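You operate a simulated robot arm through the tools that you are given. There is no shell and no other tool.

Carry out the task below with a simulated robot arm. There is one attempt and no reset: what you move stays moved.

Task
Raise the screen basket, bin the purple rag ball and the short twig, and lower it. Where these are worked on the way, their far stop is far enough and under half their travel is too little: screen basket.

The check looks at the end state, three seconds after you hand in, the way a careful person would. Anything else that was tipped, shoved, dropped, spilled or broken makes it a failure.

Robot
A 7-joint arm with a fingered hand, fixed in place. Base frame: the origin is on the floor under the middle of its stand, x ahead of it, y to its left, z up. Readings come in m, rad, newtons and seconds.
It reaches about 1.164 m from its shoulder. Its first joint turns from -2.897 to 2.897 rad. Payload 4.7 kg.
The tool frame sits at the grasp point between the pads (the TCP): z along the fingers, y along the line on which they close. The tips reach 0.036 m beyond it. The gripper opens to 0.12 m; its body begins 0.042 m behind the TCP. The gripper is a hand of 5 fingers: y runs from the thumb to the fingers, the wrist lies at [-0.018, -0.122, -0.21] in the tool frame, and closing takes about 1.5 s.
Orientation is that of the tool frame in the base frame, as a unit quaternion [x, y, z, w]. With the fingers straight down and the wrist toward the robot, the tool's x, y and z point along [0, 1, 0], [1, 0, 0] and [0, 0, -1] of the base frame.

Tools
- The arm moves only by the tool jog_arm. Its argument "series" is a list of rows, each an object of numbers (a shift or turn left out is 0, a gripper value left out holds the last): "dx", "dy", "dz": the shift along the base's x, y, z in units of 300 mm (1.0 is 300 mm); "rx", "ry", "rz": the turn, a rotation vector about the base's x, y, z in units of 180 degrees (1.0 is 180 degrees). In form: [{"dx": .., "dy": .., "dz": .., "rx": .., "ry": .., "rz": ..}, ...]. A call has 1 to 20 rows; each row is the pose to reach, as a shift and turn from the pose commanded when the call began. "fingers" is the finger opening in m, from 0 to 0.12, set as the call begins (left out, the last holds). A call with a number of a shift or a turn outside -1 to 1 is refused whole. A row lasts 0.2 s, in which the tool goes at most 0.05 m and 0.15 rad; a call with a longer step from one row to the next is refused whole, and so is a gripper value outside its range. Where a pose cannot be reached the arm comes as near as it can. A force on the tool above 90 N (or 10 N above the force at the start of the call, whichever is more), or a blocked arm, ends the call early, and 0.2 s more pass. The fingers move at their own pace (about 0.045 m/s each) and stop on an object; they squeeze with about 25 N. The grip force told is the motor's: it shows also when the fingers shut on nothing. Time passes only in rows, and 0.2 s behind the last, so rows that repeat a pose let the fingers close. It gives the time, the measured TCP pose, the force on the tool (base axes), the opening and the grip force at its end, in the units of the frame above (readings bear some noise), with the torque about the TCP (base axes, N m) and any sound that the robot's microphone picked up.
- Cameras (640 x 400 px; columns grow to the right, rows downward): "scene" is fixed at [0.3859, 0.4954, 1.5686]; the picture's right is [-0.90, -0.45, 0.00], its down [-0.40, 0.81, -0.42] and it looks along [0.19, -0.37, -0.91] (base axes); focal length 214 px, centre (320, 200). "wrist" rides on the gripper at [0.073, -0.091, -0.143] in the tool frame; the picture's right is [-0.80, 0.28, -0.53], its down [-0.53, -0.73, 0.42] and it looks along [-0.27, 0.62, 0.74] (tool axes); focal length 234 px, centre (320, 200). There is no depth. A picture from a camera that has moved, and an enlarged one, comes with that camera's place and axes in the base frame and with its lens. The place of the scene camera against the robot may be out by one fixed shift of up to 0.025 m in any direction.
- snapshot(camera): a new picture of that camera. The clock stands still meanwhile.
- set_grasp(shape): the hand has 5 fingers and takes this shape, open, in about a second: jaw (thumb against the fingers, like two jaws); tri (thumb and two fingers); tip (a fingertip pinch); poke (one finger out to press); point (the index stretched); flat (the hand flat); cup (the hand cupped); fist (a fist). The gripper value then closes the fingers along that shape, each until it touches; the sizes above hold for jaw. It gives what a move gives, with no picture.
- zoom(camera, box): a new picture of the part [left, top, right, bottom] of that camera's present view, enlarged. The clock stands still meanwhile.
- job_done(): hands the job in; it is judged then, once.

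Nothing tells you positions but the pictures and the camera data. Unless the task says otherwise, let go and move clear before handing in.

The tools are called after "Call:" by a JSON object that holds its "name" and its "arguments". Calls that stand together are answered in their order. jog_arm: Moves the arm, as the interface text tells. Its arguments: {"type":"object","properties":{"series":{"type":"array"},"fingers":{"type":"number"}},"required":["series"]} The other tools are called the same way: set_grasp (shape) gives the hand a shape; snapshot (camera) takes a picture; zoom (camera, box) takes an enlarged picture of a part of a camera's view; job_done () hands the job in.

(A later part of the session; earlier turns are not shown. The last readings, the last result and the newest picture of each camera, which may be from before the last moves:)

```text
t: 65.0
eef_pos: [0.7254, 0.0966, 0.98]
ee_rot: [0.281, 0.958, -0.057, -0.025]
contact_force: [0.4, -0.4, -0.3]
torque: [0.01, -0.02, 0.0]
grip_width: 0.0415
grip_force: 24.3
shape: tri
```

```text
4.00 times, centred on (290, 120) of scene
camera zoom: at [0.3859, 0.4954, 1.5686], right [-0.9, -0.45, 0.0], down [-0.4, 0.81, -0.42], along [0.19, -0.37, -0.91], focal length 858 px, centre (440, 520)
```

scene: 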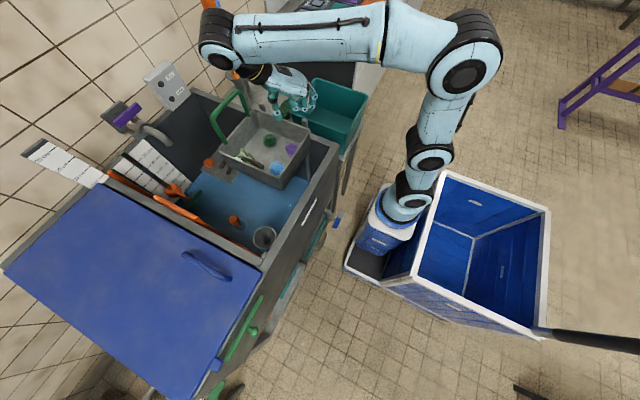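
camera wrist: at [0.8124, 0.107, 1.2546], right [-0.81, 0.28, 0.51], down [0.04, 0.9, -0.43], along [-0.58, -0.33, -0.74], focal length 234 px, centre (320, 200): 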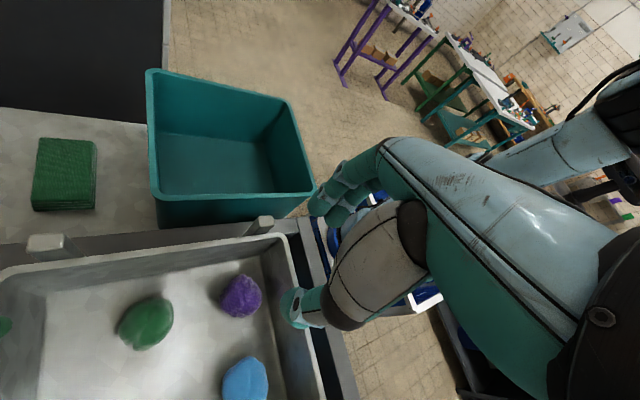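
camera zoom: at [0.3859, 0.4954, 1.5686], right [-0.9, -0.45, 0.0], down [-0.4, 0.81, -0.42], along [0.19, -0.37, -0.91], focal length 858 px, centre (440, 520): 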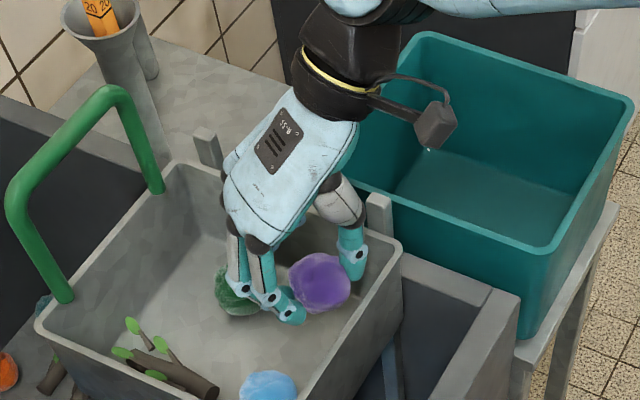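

The purple ball is held firmly. Now I lift well above the rails, carry it over the teal bin and check.

Call:
{"name": "jog_arm", "arguments": {"series": [{"dz": 0.12}, {"dz": 0.25}, {"dz": 0.38}, {"dz": 0.5}, {"dz": 0.5}]}}

Call:
{"name": "jog_arm", "arguments": {"series": [{"dy": -0.13}, {"dy": -0.27, "dx": -0.02}, {"dy": -0.41, "dx": -0.04}, {"dy": -0.55, "dx": -0.06}, {"dy": -0.69, "dx": -0.08}, {"dy": -0.83, "dx": -0.1}, {"dy": -0.97, "dx": -0.1}, {"dy": -0.99, "dx": -0.1}]}}

Call:
{"name": "snapshot", "arguments": {"camera": "scene"}}

Call:
{"name": "snapshot", "arguments": {"camera": "wrist"}}

```text
t: 66.2
eef_pos: [0.7242, 0.0968, 1.1316]
ee_rot: [0.28, 0.958, -0.056, -0.024]
contact_force: [0.1, -1.1, -0.5]
torque: [0.01, 0.02, 0.0]
grip_width: 0.0416
grip_force: 25.2
shape: tri
```

```text
t: 68.0
eef_pos: [0.6955, -0.2009, 1.1314]
ee_rot: [0.28, 0.958, -0.056, -0.023]
contact_force: [0.3, 0.3, -0.7]
torque: [-0.04, 0.0, 0.0]
grip_width: 0.0412
grip_force: 25.2
shape: tri
```

```text
taken
```

scene: 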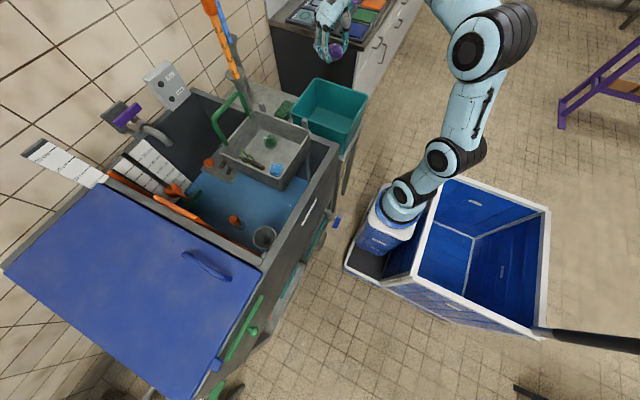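

```text
taken
camera wrist: at [0.596, -0.2241, 1.2857], right [0.87, -0.15, 0.48], down [0.02, -0.94, -0.34], along [0.5, 0.31, -0.81], focal length 234 px, centre (320, 200)
```

wrist: 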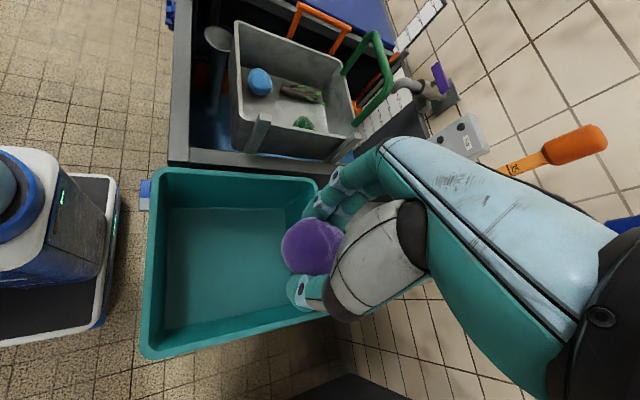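

From this view the bin spans about x 0.56–0.81, y -0.275 to -0.055 with its rim near z 0.94. I'll centre over it and lower the ball inside.

Call:
{"name": "jog_arm", "arguments": {"series": [{"dx": -0.02, "dy": 0.05, "dz": -0.05}, {"dx": -0.04, "dy": 0.103, "dz": -0.15}, {"dx": -0.04, "dy": 0.103, "dz": -0.3}, {"dx": -0.04, "dy": 0.103, "dz": -0.45}, {"dx": -0.04, "dy": 0.103, "dz": -0.6}, {"dx": -0.04, "dy": 0.103, "dz": -0.73}, {"dx": -0.04, "dy": 0.103, "dz": -0.83}, {"dx": -0.04, "dy": 0.103, "dz": -0.83}]}}

Call:
{"name": "snapshot", "arguments": {"camera": "scene"}}

Call:
{"name": "snapshot", "arguments": {"camera": "wrist"}}

```text
t: 69.8
eef_pos: [0.6826, -0.1705, 0.8811]
ee_rot: [0.281, 0.958, -0.057, -0.024]
contact_force: [-0.2, 0.1, -0.3]
torque: [0.02, 0.02, 0.01]
grip_width: 0.0415
grip_force: 24.7
shape: tri
```

```text
taken
```

scene: 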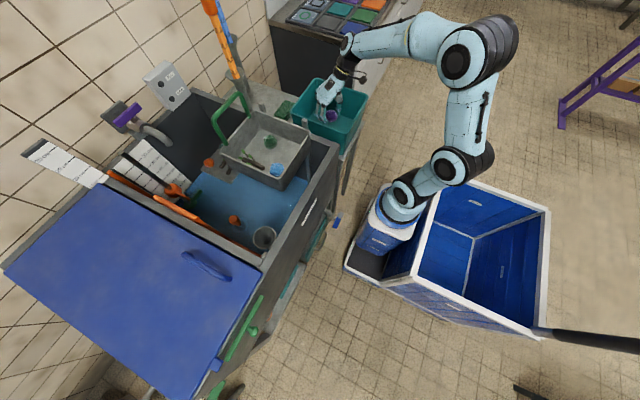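

```text
taken
camera wrist: at [0.5836, -0.1938, 1.0354], right [0.87, -0.15, 0.48], down [0.02, -0.94, -0.34], along [0.5, 0.3, -0.81], focal length 234 px, centre (320, 200)
```

wrist: 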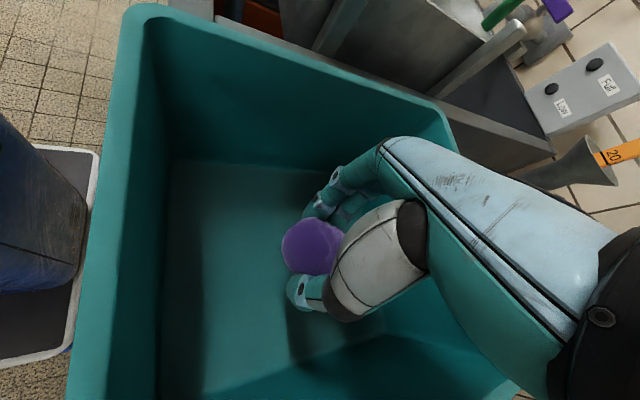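

The ball is well inside the bin, a few centimetres above its floor. I'll release it.

Call:
{"name": "jog_arm", "arguments": {"series": [{"dz": -0.03}, {"dz": -0.03}, {"dz": -0.03}, {"dz": -0.03}, {"dz": -0.03}, {"dz": -0.03}], "fingers": 0.09}}

Call:
{"name": "snapshot", "arguments": {"camera": "wrist"}}

Call:
{"name": "zoom", "arguments": {"camera": "scene", "box": [270, 60, 390, 160]}}

```text
t: 71.2
eef_pos: [0.6829, -0.17, 0.873]
ee_rot: [0.281, 0.958, -0.056, -0.024]
contact_force: [-0.5, -0.5, 0.6]
torque: [-0.02, -0.02, 0.04]
grip_width: 0.0896
grip_force: 0.2
shape: tri
```

```text
taken
camera wrist: at [0.5838, -0.1937, 1.027], right [0.87, -0.15, 0.48], down [0.02, -0.94, -0.34], along [0.5, 0.3, -0.81], focal length 234 px, centre (320, 200)
```

wrist: 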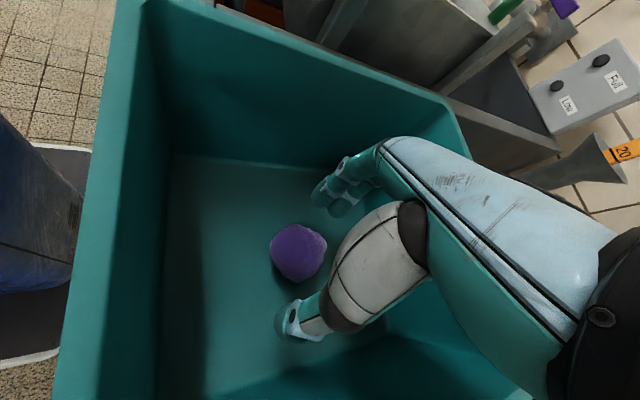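

```text
4.00 times, centred on (330, 110) of scene
camera zoom: at [0.3859, 0.4954, 1.5686], right [-0.9, -0.45, 0.0], down [-0.4, 0.81, -0.42], along [0.19, -0.37, -0.91], focal length 858 px, centre (280, 560)
```

zoom: 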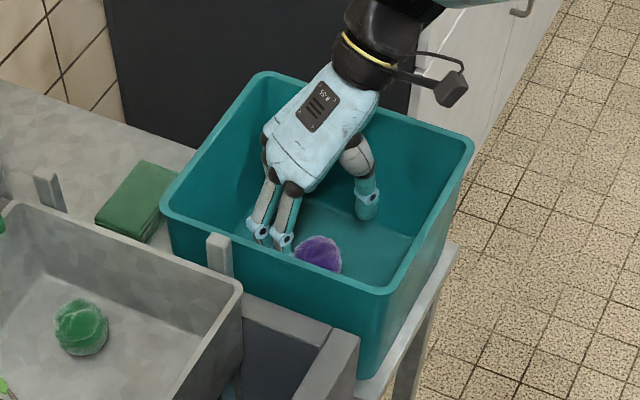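

The purple ball rests in the bin. Next I rise, turn the hand to yaw +90° for the twig, and move over the basket to measure the twig and the left wall.

Call:
{"name": "jog_arm", "arguments": {"series": [{"dz": 0.13}, {"dz": 0.28}, {"dz": 0.44}, {"dz": 0.6}, {"dz": 0.76}, {"dz": 0.93}, {"dz": 0.93}]}}

Call:
{"name": "jog_arm", "arguments": {"series": [{"dx": 0.04, "dy": 0.14, "rz": 0.045}, {"dx": 0.09, "dy": 0.28, "rz": 0.09}, {"dx": 0.14, "dy": 0.42, "rz": 0.135}, {"dx": 0.19, "dy": 0.56, "rz": 0.18}, {"dx": 0.24, "dy": 0.7, "rz": 0.18}, {"dx": 0.29, "dy": 0.84, "rz": 0.18}, {"dx": 0.34, "dy": 0.98, "rz": 0.18}, {"dx": 0.36, "dy": 1.0, "rz": 0.18}, {"dx": 0.36, "dy": 1.0, "rz": 0.18}]}}

Call:
{"name": "jog_arm", "arguments": {"series": [{"rx": 0.0389, "dy": 0.1}, {"rx": 0.0389, "dy": 0.1}]}}

Call:
{"name": "snapshot", "arguments": {"camera": "wrist"}}

Call:
{"name": "snapshot", "arguments": {"camera": "scene"}}

```text
refused: row 6 steps farther than a row can; nothing moved
```

```text
t: 71.8
eef_pos: [0.7087, -0.1125, 0.8779]
ee_rot: [0.166, 0.983, -0.071, -0.006]
contact_force: [-13.5, -93.5, 5.3]
torque: [1.21, -0.43, -1.03]
grip_width: 0.0591
grip_force: 0.1
shape: tri
stopped in row 2: the force on the tool passed its limit at 112 N (the readings are from after the stop); the commanded pose is now the measured one
```

```text
t: 72.1
eef_pos: [0.7086, -0.1127, 0.8776]
ee_rot: [0.163, 0.984, -0.067, -0.005]
contact_force: [-15.0, -94.2, -8.9]
torque: [0.43, -0.04, -1.01]
grip_width: 0.058
grip_force: 0.0
shape: tri
stopped in row 1: the force on the tool passed its limit at 112 N (the readings are from after the stop); the commanded pose is now the measured one
```

```text
taken
camera wrist: at [0.6164, -0.1566, 1.0306], right [0.87, 0.07, 0.49], down [0.26, -0.91, -0.32], along [0.43, 0.4, -0.81], focal length 234 px, centre (320, 200)
```

wrist: 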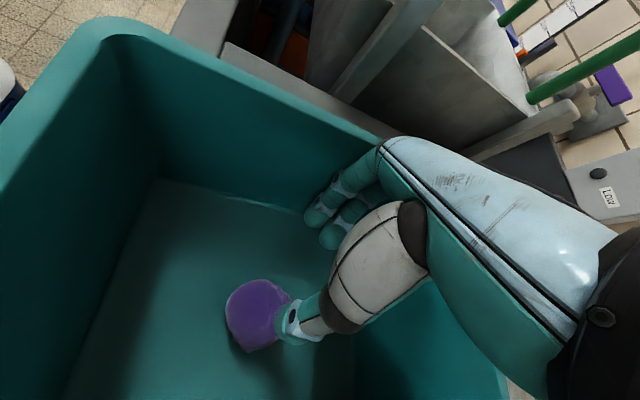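

```text
taken
```

scene: 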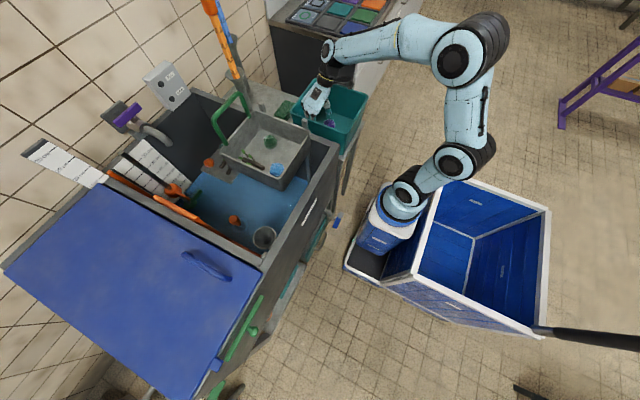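

The up-move was refused for too long a step, so the sideways move that followed pressed the fingers against the bin's wall, which was my mistake. I'll back off at once, then check whether the bin shifted.

Call:
{"name": "jog_arm", "arguments": {"series": [{"dx": -0.02, "dy": -0.05}, {"dx": -0.05, "dy": -0.12}, {"dx": -0.06, "dy": -0.17}, {"dx": -0.06, "dy": -0.17}]}}

Call:
{"name": "zoom", "arguments": {"camera": "scene", "box": [270, 60, 390, 160]}}

Call:
{"name": "snapshot", "arguments": {"camera": "wrist"}}

```text
t: 73.1
eef_pos: [0.691, -0.1518, 0.8775]
ee_rot: [0.162, 0.985, -0.064, -0.006]
contact_force: [0.1, -0.7, -0.1]
torque: [0.0, -0.01, 0.03]
grip_width: 0.09
grip_force: 0.1
shape: tri
```

```text
4.00 times, centred on (330, 110) of scene
camera zoom: at [0.3859, 0.4954, 1.5686], right [-0.9, -0.45, 0.0], down [-0.4, 0.81, -0.42], along [0.19, -0.37, -0.91], focal length 858 px, centre (280, 560)
```

zoom: 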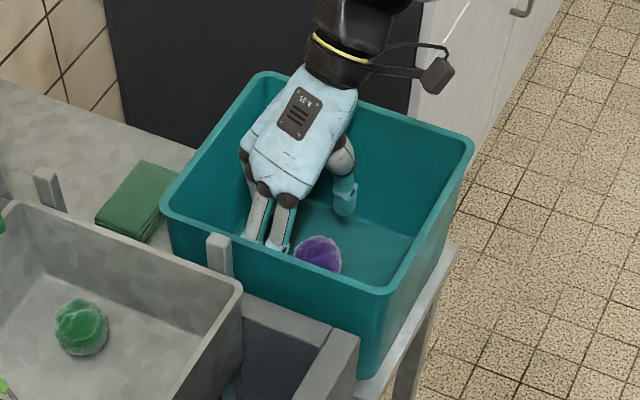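

```text
taken
camera wrist: at [0.5984, -0.1974, 1.0312], right [0.87, 0.07, 0.49], down [0.26, -0.91, -0.32], along [0.42, 0.41, -0.81], focal length 234 px, centre (320, 200)
```

wrist: 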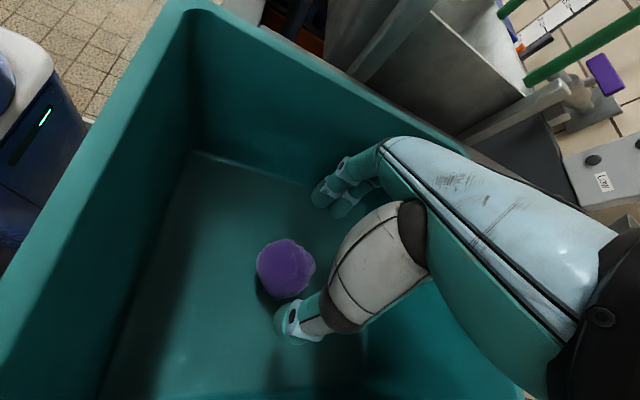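

The bin and the ball are exactly where they were (same pixels as before the push), and contact is gone. I'll raise straight up, one call at a time from now on.

Call:
{"name": "jog_arm", "arguments": {"series": [{"dz": 0.1}, {"dz": 0.24}, {"dz": 0.38}, {"dz": 0.52}, {"dz": 0.66}, {"dz": 0.8}, {"dz": 0.92}, {"dz": 0.92}]}}

Call:
{"name": "snapshot", "arguments": {"camera": "scene"}}

Call:
{"name": "zoom", "arguments": {"camera": "scene", "box": [270, 60, 390, 160]}}

```text
t: 74.9
eef_pos: [0.6919, -0.152, 1.1544]
ee_rot: [0.16, 0.985, -0.064, -0.007]
contact_force: [-0.9, -0.7, 0.7]
torque: [0.02, 0.03, 0.0]
grip_width: 0.0897
grip_force: 0.1
shape: tri
```

```text
taken
```

scene: 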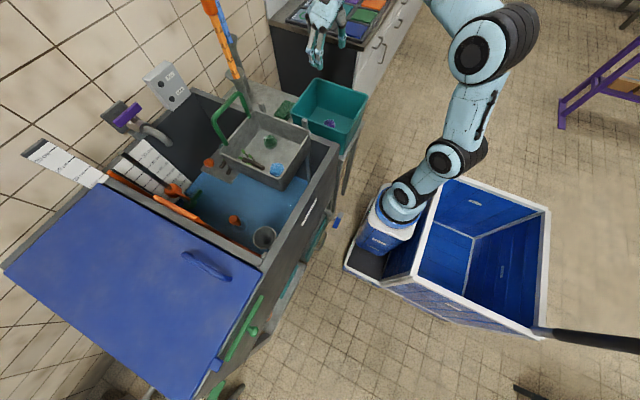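

```text
4.00 times, centred on (330, 110) of scene
camera zoom: at [0.3859, 0.4954, 1.5686], right [-0.9, -0.45, 0.0], down [-0.4, 0.81, -0.42], along [0.19, -0.37, -0.91], focal length 858 px, centre (280, 560)
```

zoom: 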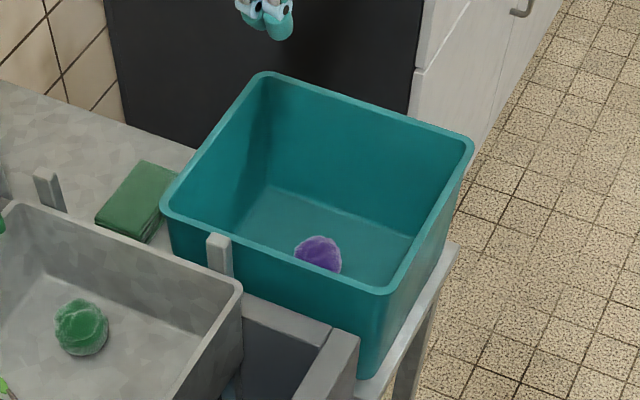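

Call:
{"name": "zoom", "arguments": {"camera": "scene", "box": [270, 70, 370, 150]}}

Call:
{"name": "zoom", "arguments": {"camera": "scene", "box": [205, 80, 325, 200]}}

```text
5.00 times, centred on (320, 110) of scene
camera zoom: at [0.3859, 0.4954, 1.5686], right [-0.9, -0.45, 0.0], down [-0.4, 0.81, -0.42], along [0.19, -0.37, -0.91], focal length 1072 px, centre (320, 650)
```

zoom: 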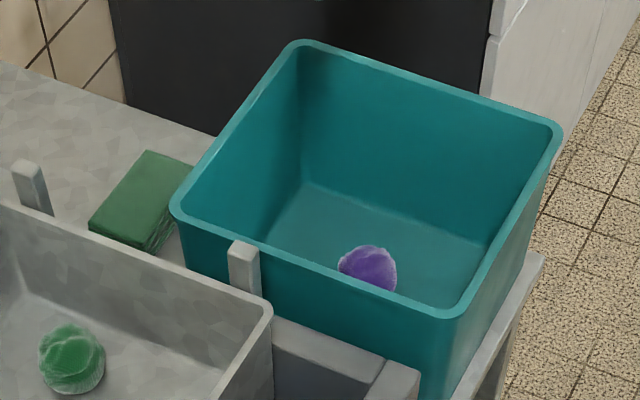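

```text
3.33 times, centred on (265, 140) of scene
camera zoom: at [0.3859, 0.4954, 1.5686], right [-0.9, -0.45, 0.0], down [-0.4, 0.81, -0.42], along [0.19, -0.37, -0.91], focal length 715 px, centre (503, 400)
```

zoom: 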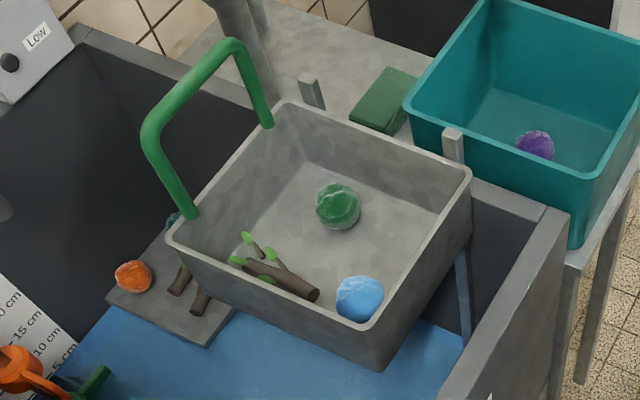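

The bin matches the starting picture exactly, so nothing was displaced. The basket sagged only about 5 mm. Now I carry on: move over the basket and turn to yaw 90° for the twig.

Call:
{"name": "jog_arm", "arguments": {"series": [{"dx": 0.04, "dy": 0.13, "rz": 0.034}, {"dx": 0.08, "dy": 0.27, "rz": 0.068}, {"dx": 0.13, "dy": 0.41, "rz": 0.1028}, {"dx": 0.18, "dy": 0.55, "rz": 0.1028}, {"dx": 0.23, "dy": 0.69, "rz": 0.1028}, {"dx": 0.28, "dy": 0.83, "rz": 0.1028}, {"dx": 0.33, "dy": 0.96, "rz": 0.1028}, {"dx": 0.33, "dy": 0.96, "rz": 0.1028}]}}

```text
t: 76.7
eef_pos: [0.7922, 0.1359, 1.1528]
ee_rot: [0.0, 0.998, -0.065, 0.003]
contact_force: [0.0, -0.9, 0.3]
torque: [-0.02, 0.02, -0.01]
grip_width: 0.0899
grip_force: 0.1
shape: tri
```

Call:
{"name": "jog_arm", "arguments": {"series": [{"rx": 0.0207}, {"rx": 0.0415}, {"rx": 0.0415}], "fingers": 0.08}}

Call:
{"name": "snapshot", "arguments": {"camera": "wrist"}}

Call:
{"name": "zoom", "arguments": {"camera": "scene", "box": [205, 40, 325, 200]}}

```text
t: 77.5
eef_pos: [0.7915, 0.1357, 1.1534]
ee_rot: [0.001, 1.0, 0.0, 0.004]
contact_force: [-0.6, 0.8, 0.1]
torque: [0.0, -0.02, 0.01]
grip_width: 0.0805
grip_force: 0.1
shape: tri
```

```text
taken
camera wrist: at [0.7175, 0.0443, 1.296], right [0.8, 0.28, 0.53], down [0.53, -0.73, -0.42], along [0.27, 0.62, -0.73], focal length 234 px, centre (320, 200)
```

wrist: 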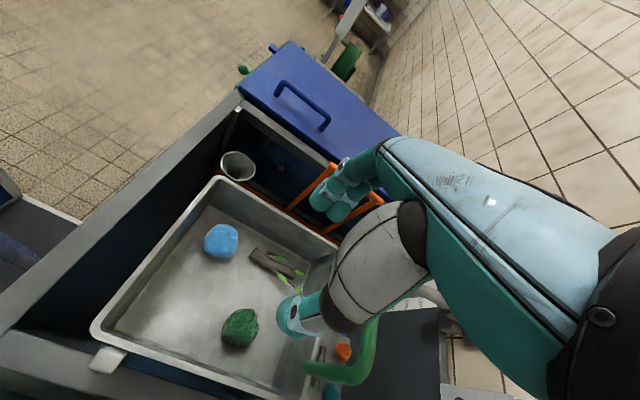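

```text
2.50 times, centred on (265, 120) of scene
camera zoom: at [0.3859, 0.4954, 1.5686], right [-0.9, -0.45, 0.0], down [-0.4, 0.81, -0.42], along [0.19, -0.37, -0.91], focal length 536 px, centre (458, 400)
```

zoom: 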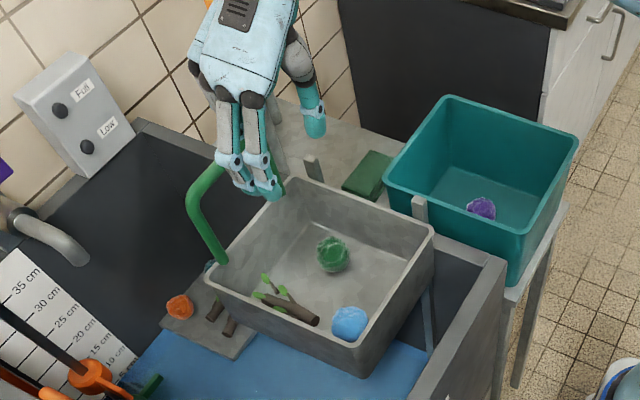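

Good view. I'll zoom the wrist camera on the twig, the left wall and the green ball.

Call:
{"name": "zoom", "arguments": {"camera": "wrist", "box": [190, 170, 350, 350]}}

Call:
{"name": "zoom", "arguments": {"camera": "wrist", "box": [80, 160, 400, 400]}}

```text
2.22 times, centred on (270, 260) of wrist
camera zoom: at [0.7175, 0.0443, 1.296], right [0.8, 0.28, 0.53], down [0.53, -0.73, -0.42], along [0.27, 0.62, -0.73], focal length 520 px, centre (431, 67)
```

zoom: 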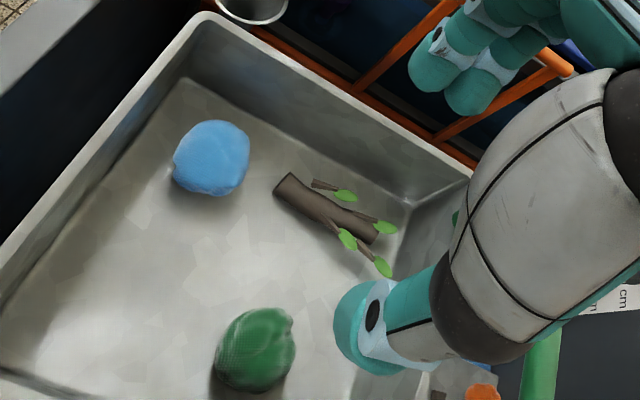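

```text
1.67 times, centred on (240, 280) of wrist
camera zoom: at [0.7175, 0.0443, 1.296], right [0.8, 0.28, 0.53], down [0.53, -0.73, -0.42], along [0.27, 0.62, -0.73], focal length 390 px, centre (453, 67)
```

zoom: 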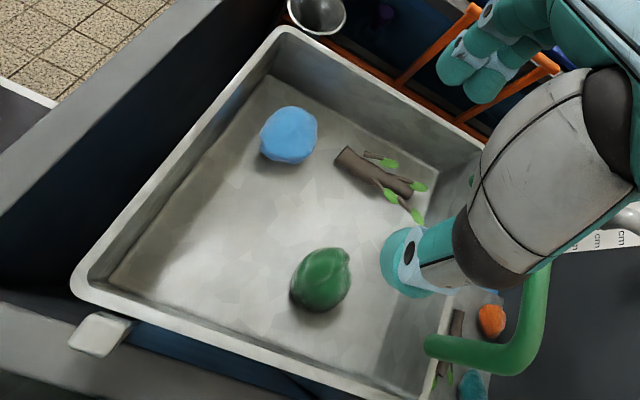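

The trunk lies at y≈0.205 from x 0.789 to 0.878, with the left inner wall at y≈0.25; its near end is free of side shoots. I'll put the fingers on the wall side near that end, and first stop just above the rim.

Call:
{"name": "jog_arm", "arguments": {"series": [{"dy": 0.09, "dz": -0.06}, {"dy": 0.168, "dz": -0.14}, {"dy": 0.168, "dz": -0.26}, {"dy": 0.168, "dz": -0.38}, {"dy": 0.168, "dz": -0.42}, {"dy": 0.168, "dz": -0.42}]}}

Call:
{"name": "zoom", "arguments": {"camera": "wrist", "box": [190, 170, 390, 370]}}

Call:
{"name": "zoom", "arguments": {"camera": "scene", "box": [225, 80, 315, 190]}}

```text
t: 78.9
eef_pos: [0.7903, 0.1858, 1.0256]
ee_rot: [0.001, 1.0, 0.0, 0.004]
contact_force: [0.0, -0.8, 0.3]
torque: [0.01, -0.02, -0.02]
grip_width: 0.0803
grip_force: 0.0
shape: tri
```

```text
2.00 times, centred on (290, 270) of wrist
camera zoom: at [0.7164, 0.0952, 1.1697], right [0.8, 0.28, 0.53], down [0.53, -0.73, -0.42], along [0.27, 0.62, -0.74], focal length 468 px, centre (380, 60)
```

zoom: 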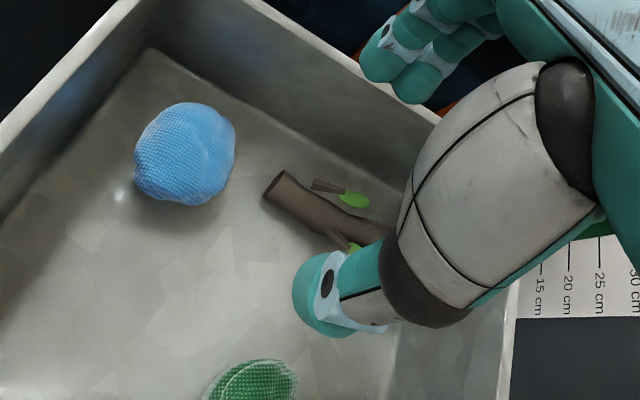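

```text
3.64 times, centred on (270, 135) of scene
camera zoom: at [0.3859, 0.4954, 1.5686], right [-0.9, -0.45, 0.0], down [-0.4, 0.81, -0.42], along [0.19, -0.37, -0.91], focal length 780 px, centre (502, 436)
```

zoom: 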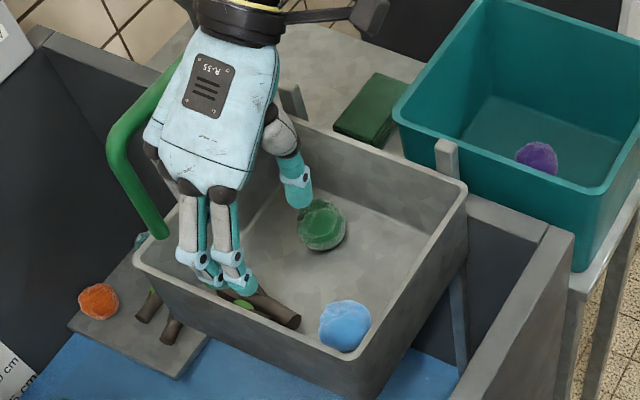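

Fingertips project to about (0.777, 0.228) and (0.798, 0.229), inside the gap, and the thumb is clear of the green ball. Descending below rim level with force checks.

Call:
{"name": "jog_arm", "arguments": {"series": [{"dz": -0.06}, {"dz": -0.12}, {"dz": -0.18}, {"dz": -0.2}, {"dz": -0.2}]}}

Call:
{"name": "zoom", "arguments": {"camera": "wrist", "box": [190, 170, 390, 370]}}

Call:
{"name": "zoom", "arguments": {"camera": "scene", "box": [225, 80, 315, 190]}}

```text
t: 80.1
eef_pos: [0.7908, 0.1857, 0.968]
ee_rot: [0.001, 1.0, 0.0, 0.003]
contact_force: [-0.5, -3.1, 2.0]
torque: [0.05, -0.01, 0.01]
grip_width: 0.0787
grip_force: 0.1
shape: tri
```

```text
2.00 times, centred on (290, 270) of wrist
camera zoom: at [0.7166, 0.0947, 1.1098], right [0.8, 0.28, 0.53], down [0.53, -0.73, -0.42], along [0.27, 0.62, -0.74], focal length 468 px, centre (380, 60)
```

zoom: 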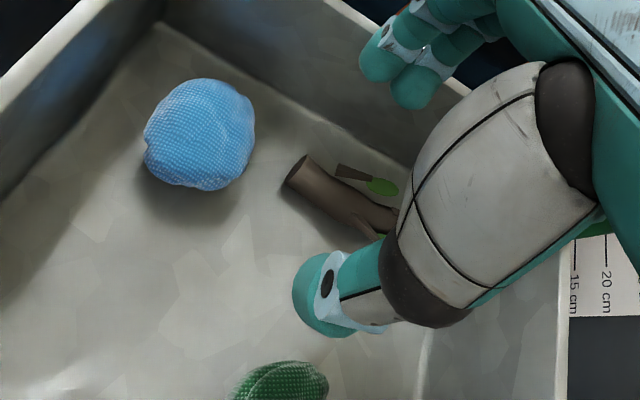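

```text
3.64 times, centred on (270, 135) of scene
camera zoom: at [0.3859, 0.4954, 1.5686], right [-0.9, -0.45, 0.0], down [-0.4, 0.81, -0.42], along [0.19, -0.37, -0.91], focal length 780 px, centre (502, 436)
```

zoom: 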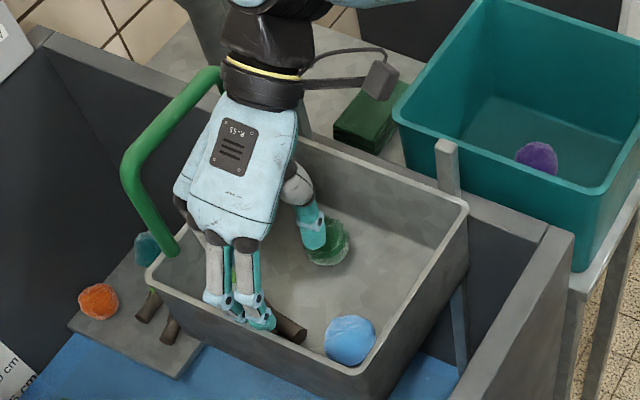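

The fingers touched the left rim and the basket slid down roughly 3 cm (it holds only by light friction). I'll rise clear and re-measure before trying again with the hand further from the wall.

Call:
{"name": "jog_arm", "arguments": {"series": [{"dz": 0.06}, {"dz": 0.13}, {"dz": 0.2}, {"dz": 0.2}]}}

Call:
{"name": "zoom", "arguments": {"camera": "wrist", "box": [190, 170, 390, 370]}}

Call:
{"name": "zoom", "arguments": {"camera": "scene", "box": [205, 80, 325, 200]}}

```text
t: 81.1
eef_pos: [0.7901, 0.1862, 1.0277]
ee_rot: [0.001, 1.0, 0.001, 0.004]
contact_force: [0.5, 0.7, 0.2]
torque: [-0.03, -0.02, -0.04]
grip_width: 0.0804
grip_force: 0.0
shape: tri
```

```text
2.00 times, centred on (290, 270) of wrist
camera zoom: at [0.7165, 0.0946, 1.1703], right [0.8, 0.28, 0.53], down [0.53, -0.73, -0.42], along [0.27, 0.62, -0.74], focal length 468 px, centre (380, 60)
```

zoom: 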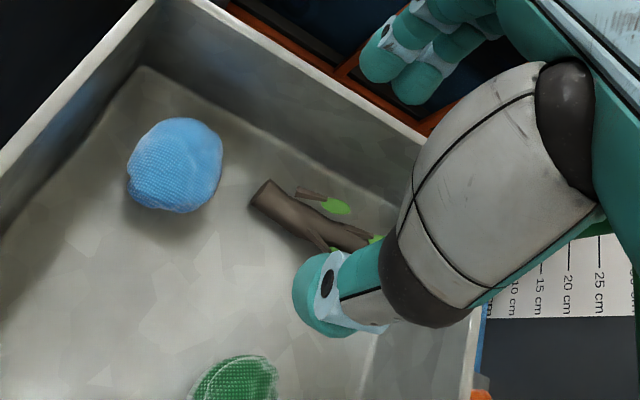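

```text
3.33 times, centred on (265, 140) of scene
camera zoom: at [0.3859, 0.4954, 1.5686], right [-0.9, -0.45, 0.0], down [-0.4, 0.81, -0.42], along [0.19, -0.37, -0.91], focal length 715 px, centre (503, 400)
```

zoom: 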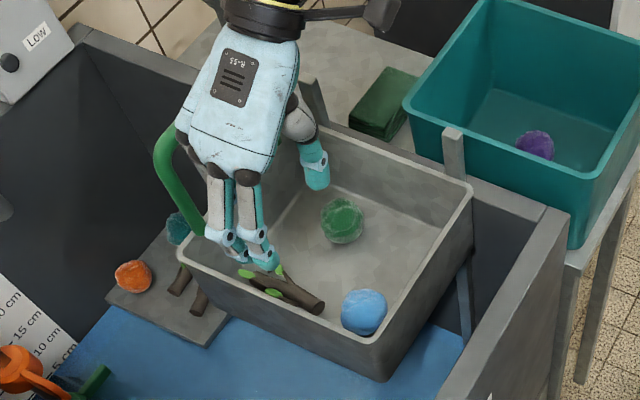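

Call:
{"name": "zoom", "arguments": {"camera": "wrist", "box": [255, 170, 335, 250]}}

Call:
{"name": "zoom", "arguments": {"camera": "wrist", "box": [240, 220, 320, 300]}}

Call:
{"name": "zoom", "arguments": {"camera": "scene", "box": [235, 130, 295, 190]}}

```text
5.00 times, centred on (295, 210) of wrist
camera zoom: at [0.7165, 0.0946, 1.1703], right [0.8, 0.28, 0.53], down [0.53, -0.73, -0.42], along [0.27, 0.62, -0.74], focal length 1171 px, centre (445, 150)
```

zoom: 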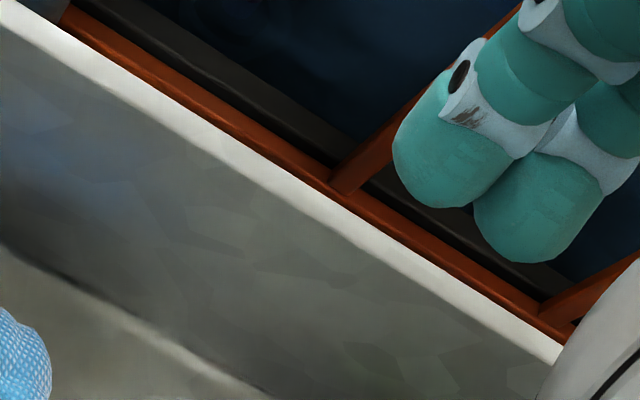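

```text
5.00 times, centred on (280, 260) of wrist
camera zoom: at [0.7165, 0.0946, 1.1703], right [0.8, 0.28, 0.53], down [0.53, -0.73, -0.42], along [0.27, 0.62, -0.74], focal length 1171 px, centre (520, -100)
```

zoom: 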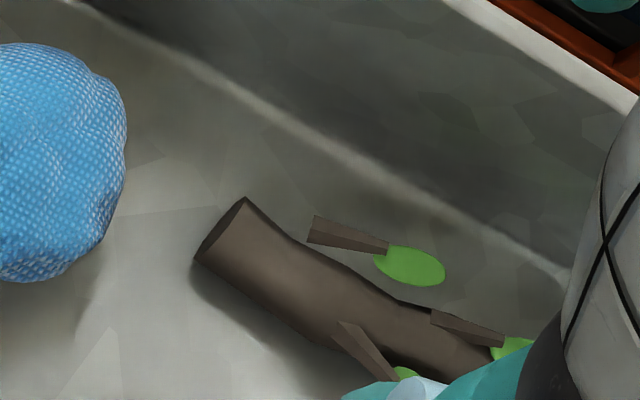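

```text
6.67 times, centred on (265, 160) of scene
camera zoom: at [0.3859, 0.4954, 1.5686], right [-0.9, -0.45, 0.0], down [-0.4, 0.81, -0.42], along [0.19, -0.37, -0.91], focal length 1430 px, centre (687, 467)
```

zoom: 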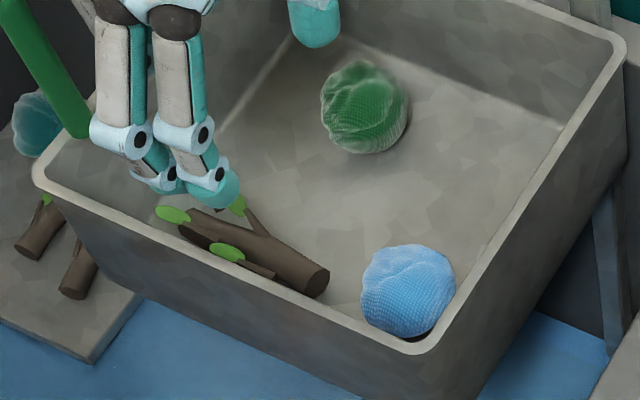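

Measured now: inner left wall y≈0.245, trunk edge y≈0.212, index tip y≈0.2315, so the hand must move 7.5 mm right. I'll also tilt 3.5° so the fingers lean away from the wall, then go down carefully.

Call:
{"name": "jog_arm", "arguments": {"series": [{"dx": 0.008, "dy": -0.012, "rx": 0.0194}, {"dx": 0.008, "dy": -0.025, "rx": 0.0194}, {"dx": 0.008, "dy": -0.025, "rx": 0.0194, "dz": -0.08}, {"dx": 0.008, "dy": -0.025, "rx": 0.0194, "dz": -0.16}, {"dx": 0.008, "dy": -0.025, "rx": 0.0194, "dz": -0.2}, {"dx": 0.008, "dy": -0.025, "rx": 0.0194, "dz": -0.2}]}}

Call:
{"name": "zoom", "arguments": {"camera": "wrist", "box": [190, 170, 390, 370]}}

Call:
{"name": "zoom", "arguments": {"camera": "scene", "box": [205, 80, 325, 200]}}

```text
t: 82.5
eef_pos: [0.793, 0.1793, 0.967]
ee_rot: [0.001, 1.0, 0.03, 0.003]
contact_force: [-0.3, 0.2, 0.7]
torque: [0.02, 0.03, -0.02]
grip_width: 0.08
grip_force: 0.1
shape: tri
```

```text
2.00 times, centred on (290, 270) of wrist
camera zoom: at [0.7192, 0.0792, 1.1041], right [0.8, 0.24, 0.55], down [0.53, -0.71, -0.46], along [0.27, 0.66, -0.7], focal length 468 px, centre (380, 60)
```

zoom: 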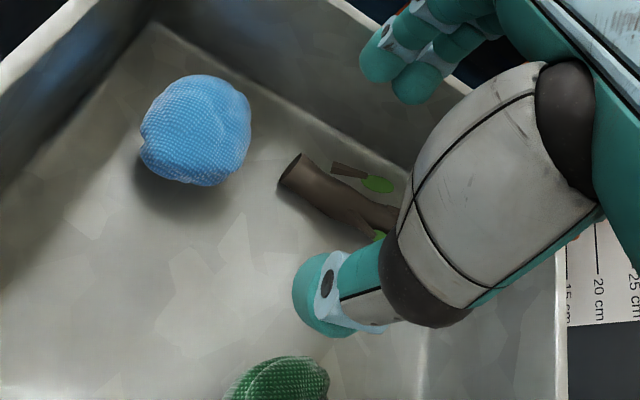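

```text
3.33 times, centred on (265, 140) of scene
camera zoom: at [0.3859, 0.4954, 1.5686], right [-0.9, -0.45, 0.0], down [-0.4, 0.81, -0.42], along [0.19, -0.37, -0.91], focal length 715 px, centre (503, 400)
```

zoom: 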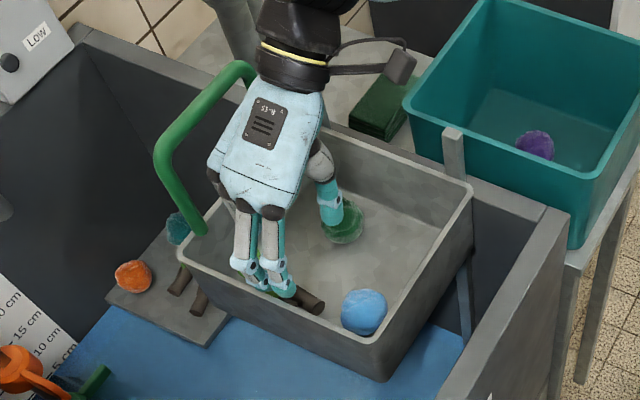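

No contact and the basket did not move. Going deeper in small steps.

Call:
{"name": "jog_arm", "arguments": {"series": [{"dz": -0.035}, {"dz": -0.07}, {"dz": -0.1}, {"dz": -0.1}]}}

Call:
{"name": "zoom", "arguments": {"camera": "wrist", "box": [190, 170, 390, 370]}}

Call:
{"name": "zoom", "arguments": {"camera": "scene", "box": [205, 80, 325, 200]}}

```text
t: 83.5
eef_pos: [0.7935, 0.1779, 0.938]
ee_rot: [0.002, 1.0, 0.03, 0.003]
contact_force: [-0.4, -0.4, 1.8]
torque: [0.15, 0.01, 0.06]
grip_width: 0.0804
grip_force: 0.1
shape: tri
```

```text
2.00 times, centred on (290, 270) of wrist
camera zoom: at [0.7191, 0.0784, 1.0744], right [0.8, 0.24, 0.55], down [0.53, -0.71, -0.46], along [0.27, 0.66, -0.7], focal length 468 px, centre (380, 60)
```

zoom: 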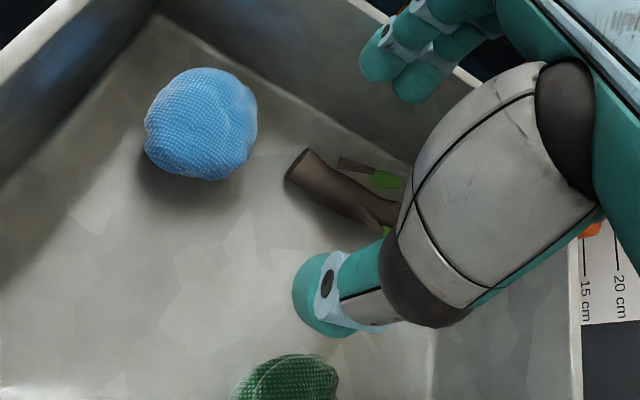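

```text
3.33 times, centred on (265, 140) of scene
camera zoom: at [0.3859, 0.4954, 1.5686], right [-0.9, -0.45, 0.0], down [-0.4, 0.81, -0.42], along [0.19, -0.37, -0.91], focal length 715 px, centre (503, 400)
```

zoom: 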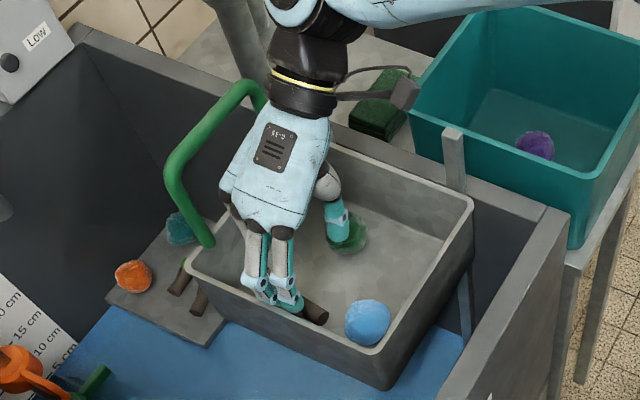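

The basket slid again, so the finger joints are still catching the left rim: the gap is too narrow for bent fingers. I'll rise and look at the "point" shape; a straight index finger could nudge the twig away from the wall first.

Call:
{"name": "jog_arm", "arguments": {"series": [{"dz": 0.1}, {"dz": 0.22}, {"dz": 0.34}, {"dz": 0.42}, {"dz": 0.42}]}}

Call:
{"name": "set_grasp", "arguments": {"shape": "point"}}

Call:
{"name": "snapshot", "arguments": {"camera": "wrist"}}

Call:
{"name": "zoom", "arguments": {"camera": "scene", "box": [205, 60, 325, 200]}}

```text
t: 84.7
eef_pos: [0.794, 0.1782, 1.0629]
ee_rot: [0.001, 1.0, 0.03, 0.003]
contact_force: [0.5, -0.2, -0.1]
torque: [0.0, 0.02, 0.01]
grip_width: 0.0805
grip_force: 0.0
shape: tri
```

```text
t: 85.6
eef_pos: [0.7926, 0.1784, 1.0627]
ee_rot: [0.001, 1.0, 0.031, 0.004]
contact_force: [0.2, -0.2, -0.2]
torque: [0.03, 0.04, 0.02]
grip_width: 0.1142
grip_force: 0.1
shape: point
```

```text
taken
camera wrist: at [0.7195, 0.0785, 1.1995], right [0.8, 0.24, 0.55], down [0.53, -0.71, -0.46], along [0.27, 0.66, -0.7], focal length 234 px, centre (320, 200)
```

wrist: 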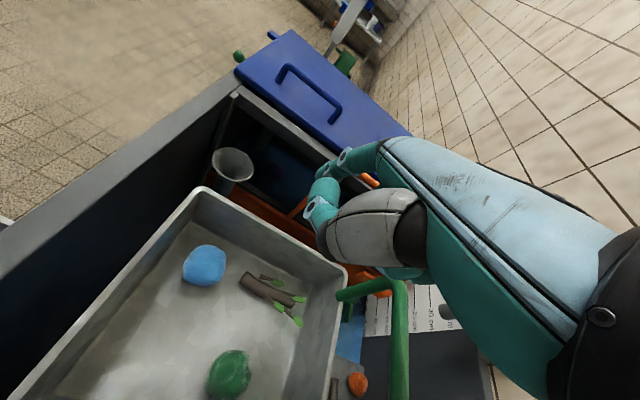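

```text
2.86 times, centred on (265, 130) of scene
camera zoom: at [0.3859, 0.4954, 1.5686], right [-0.9, -0.45, 0.0], down [-0.4, 0.81, -0.42], along [0.19, -0.37, -0.91], focal length 613 px, centre (477, 400)
```

zoom: 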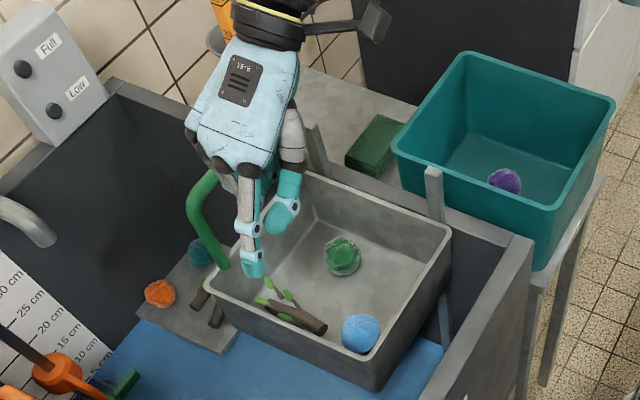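

In "point" the index is straight but angled outward, so a tilt of about 26° makes it vertical. I'll tilt the hand up here and then measure where the fingertip is.

Call:
{"name": "jog_arm", "arguments": {"series": [{"rx": -0.041, "dz": 0.05}, {"rx": -0.082, "dz": 0.1}, {"rx": -0.123, "dz": 0.1}, {"rx": -0.164, "dz": 0.1}, {"rx": -0.164, "dz": 0.1}]}}

Call:
{"name": "snapshot", "arguments": {"camera": "wrist"}}

Call:
{"name": "zoom", "arguments": {"camera": "scene", "box": [205, 60, 325, 200]}}

```text
t: 86.8
eef_pos: [0.7945, 0.1788, 1.0944]
ee_rot: [0.001, 0.974, -0.225, 0.004]
contact_force: [1.0, 0.0, -0.7]
torque: [0.01, 0.02, -0.03]
grip_width: 0.1142
grip_force: 0.1
shape: point
```

```text
taken
camera wrist: at [0.7194, 0.1593, 1.2617], right [0.8, 0.48, 0.36], down [0.53, -0.84, -0.05], along [0.27, 0.23, -0.93], focal length 234 px, centre (320, 200)
```

wrist: 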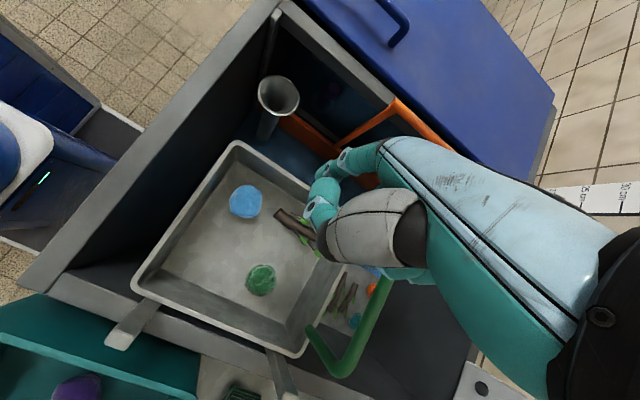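

```text
2.86 times, centred on (265, 130) of scene
camera zoom: at [0.3859, 0.4954, 1.5686], right [-0.9, -0.45, 0.0], down [-0.4, 0.81, -0.42], along [0.19, -0.37, -0.91], focal length 613 px, centre (477, 400)
```

zoom: 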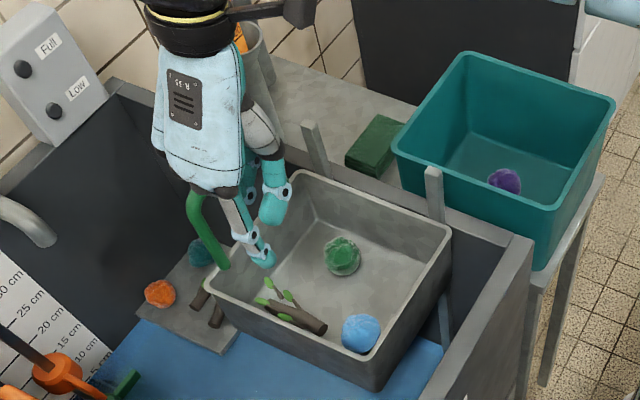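

The index is now nearly vertical with its tip at about (0.770, 0.239, 1.041). I'll zoom to re-measure twig and wall at the basket's present height.

Call:
{"name": "zoom", "arguments": {"camera": "wrist", "box": [215, 130, 345, 290]}}

Call:
{"name": "zoom", "arguments": {"camera": "scene", "box": [215, 110, 315, 210]}}

```text
2.50 times, centred on (280, 210) of wrist
camera zoom: at [0.7194, 0.1593, 1.2617], right [0.8, 0.48, 0.36], down [0.53, -0.84, -0.05], along [0.27, 0.23, -0.93], focal length 585 px, centre (420, 175)
```

zoom: 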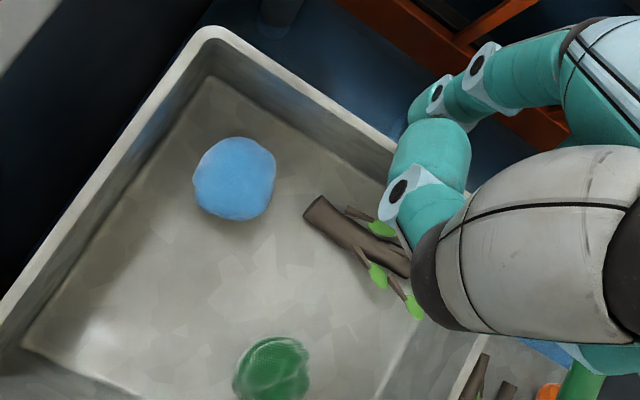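

```text
4.00 times, centred on (265, 160) of scene
camera zoom: at [0.3859, 0.4954, 1.5686], right [-0.9, -0.45, 0.0], down [-0.4, 0.81, -0.42], along [0.19, -0.37, -0.91], focal length 858 px, centre (540, 360)
```

zoom: 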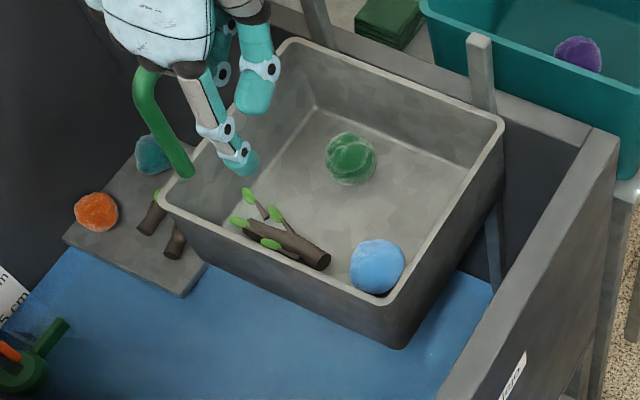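

The gap at the twig's near end runs from y≈0.208 to y≈0.243. I'll place the index tip at (0.788, 0.2255) and descend to just above the rim first.

Call:
{"name": "jog_arm", "arguments": {"series": [{"dx": 0.03, "dy": -0.023}, {"dx": 0.0587, "dy": -0.046, "dz": -0.05}, {"dx": 0.0587, "dy": -0.046, "dz": -0.17}, {"dx": 0.0587, "dy": -0.046, "dz": -0.29}, {"dx": 0.0587, "dy": -0.046, "dz": -0.36}, {"dx": 0.0587, "dy": -0.046, "dz": -0.36}]}}

Call:
{"name": "zoom", "arguments": {"camera": "wrist", "box": [235, 130, 345, 270]}}

Call:
{"name": "zoom", "arguments": {"camera": "scene", "box": [225, 110, 305, 190]}}

```text
t: 88.2
eef_pos: [0.8105, 0.1648, 0.9868]
ee_rot: [0.001, 0.974, -0.225, 0.004]
contact_force: [-0.4, -0.2, -0.4]
torque: [-0.01, 0.01, -0.04]
grip_width: 0.1138
grip_force: 0.1
shape: point
```

```text
2.86 times, centred on (290, 200) of wrist
camera zoom: at [0.7369, 0.1455, 1.1538], right [0.8, 0.48, 0.36], down [0.53, -0.84, -0.06], along [0.27, 0.23, -0.93], focal length 669 px, centre (406, 200)
```

zoom: 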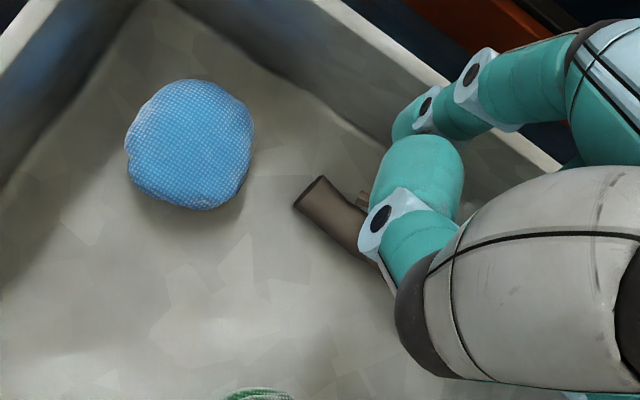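

```text
5.00 times, centred on (265, 150) of scene
camera zoom: at [0.3859, 0.4954, 1.5686], right [-0.9, -0.45, 0.0], down [-0.4, 0.81, -0.42], along [0.19, -0.37, -0.91], focal length 1072 px, centre (595, 450)
```

zoom: 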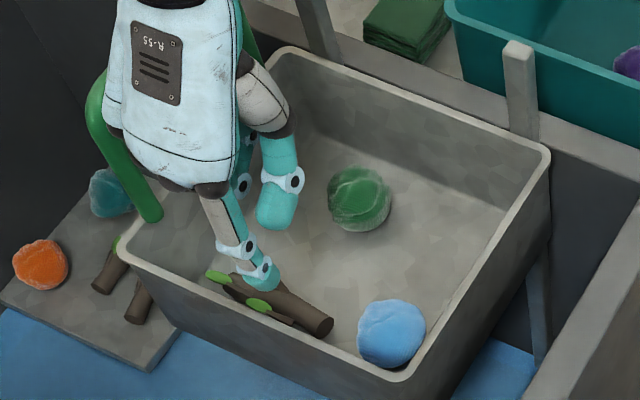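

The finger is between the trunk and the wall with several millimetres on either side. Descending in two stages.

Call:
{"name": "jog_arm", "arguments": {"series": [{"dz": -0.06}, {"dz": -0.12}, {"dz": -0.18}, {"dz": -0.23}, {"dz": -0.23}]}}

Call:
{"name": "zoom", "arguments": {"camera": "wrist", "box": [235, 130, 345, 270]}}

Call:
{"name": "zoom", "arguments": {"camera": "scene", "box": [225, 110, 305, 190]}}

```text
t: 89.4
eef_pos: [0.8112, 0.1638, 0.9165]
ee_rot: [0.001, 0.974, -0.224, 0.004]
contact_force: [-0.5, 0.5, 0.8]
torque: [0.02, -0.01, 0.0]
grip_width: 0.1143
grip_force: 0.1
shape: point
```

```text
2.86 times, centred on (290, 200) of wrist
camera zoom: at [0.7366, 0.1451, 1.0846], right [0.8, 0.48, 0.36], down [0.53, -0.84, -0.06], along [0.27, 0.23, -0.93], focal length 669 px, centre (406, 200)
```

zoom: 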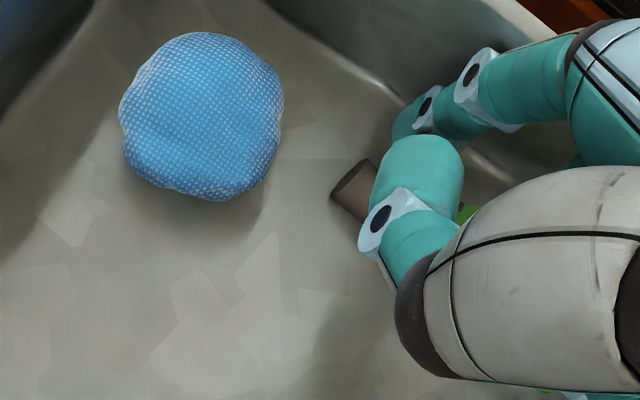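

```text
5.00 times, centred on (265, 150) of scene
camera zoom: at [0.3859, 0.4954, 1.5686], right [-0.9, -0.45, 0.0], down [-0.4, 0.81, -0.42], along [0.19, -0.37, -0.91], focal length 1072 px, centre (595, 450)
```

zoom: 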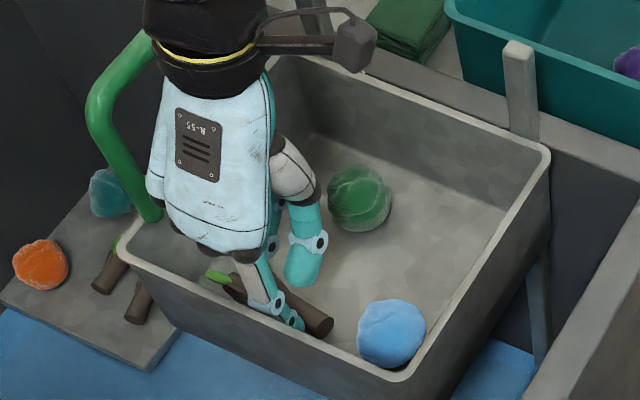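

The index is down in the gap and the basket hasn't moved. I'll go 2.5 cm lower, watching that the curled thumb doesn't reach the twig.

Call:
{"name": "jog_arm", "arguments": {"series": [{"dz": -0.03}, {"dz": -0.06}, {"dz": -0.085}, {"dz": -0.085}]}}

Call:
{"name": "zoom", "arguments": {"camera": "wrist", "box": [235, 130, 345, 270]}}

Call:
{"name": "zoom", "arguments": {"camera": "scene", "box": [225, 110, 305, 190]}}

```text
t: 90.4
eef_pos: [0.8103, 0.1646, 0.8897]
ee_rot: [0.0, 0.974, -0.225, 0.004]
contact_force: [-0.3, 0.0, -0.5]
torque: [0.0, 0.02, 0.03]
grip_width: 0.0
grip_force: 0.0
shape: point
```

```text
2.86 times, centred on (290, 200) of wrist
camera zoom: at [0.7372, 0.1456, 1.0589], right [0.8, 0.48, 0.36], down [0.53, -0.84, -0.06], along [0.27, 0.23, -0.93], focal length 669 px, centre (406, 200)
```

zoom: 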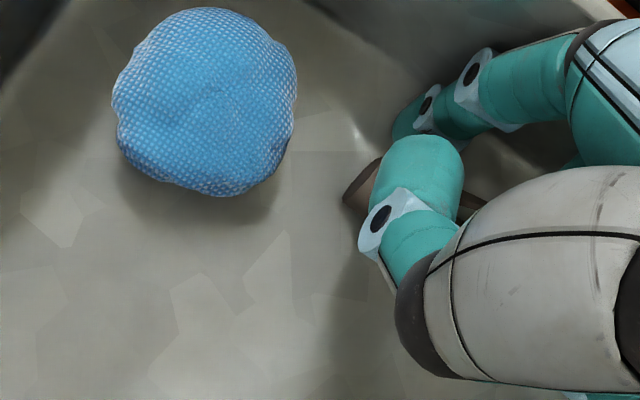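

```text
5.00 times, centred on (265, 150) of scene
camera zoom: at [0.3859, 0.4954, 1.5686], right [-0.9, -0.45, 0.0], down [-0.4, 0.81, -0.42], along [0.19, -0.37, -0.91], focal length 1072 px, centre (595, 450)
```

zoom: 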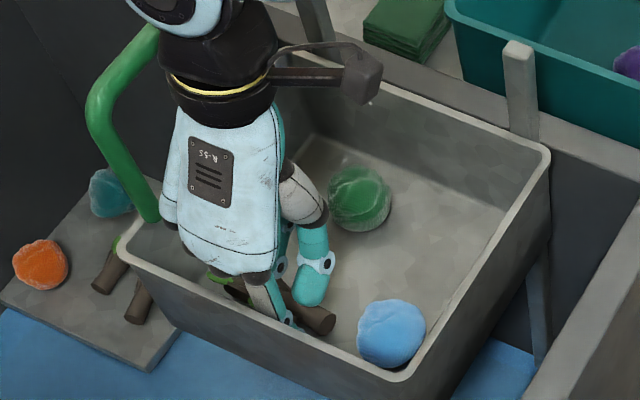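

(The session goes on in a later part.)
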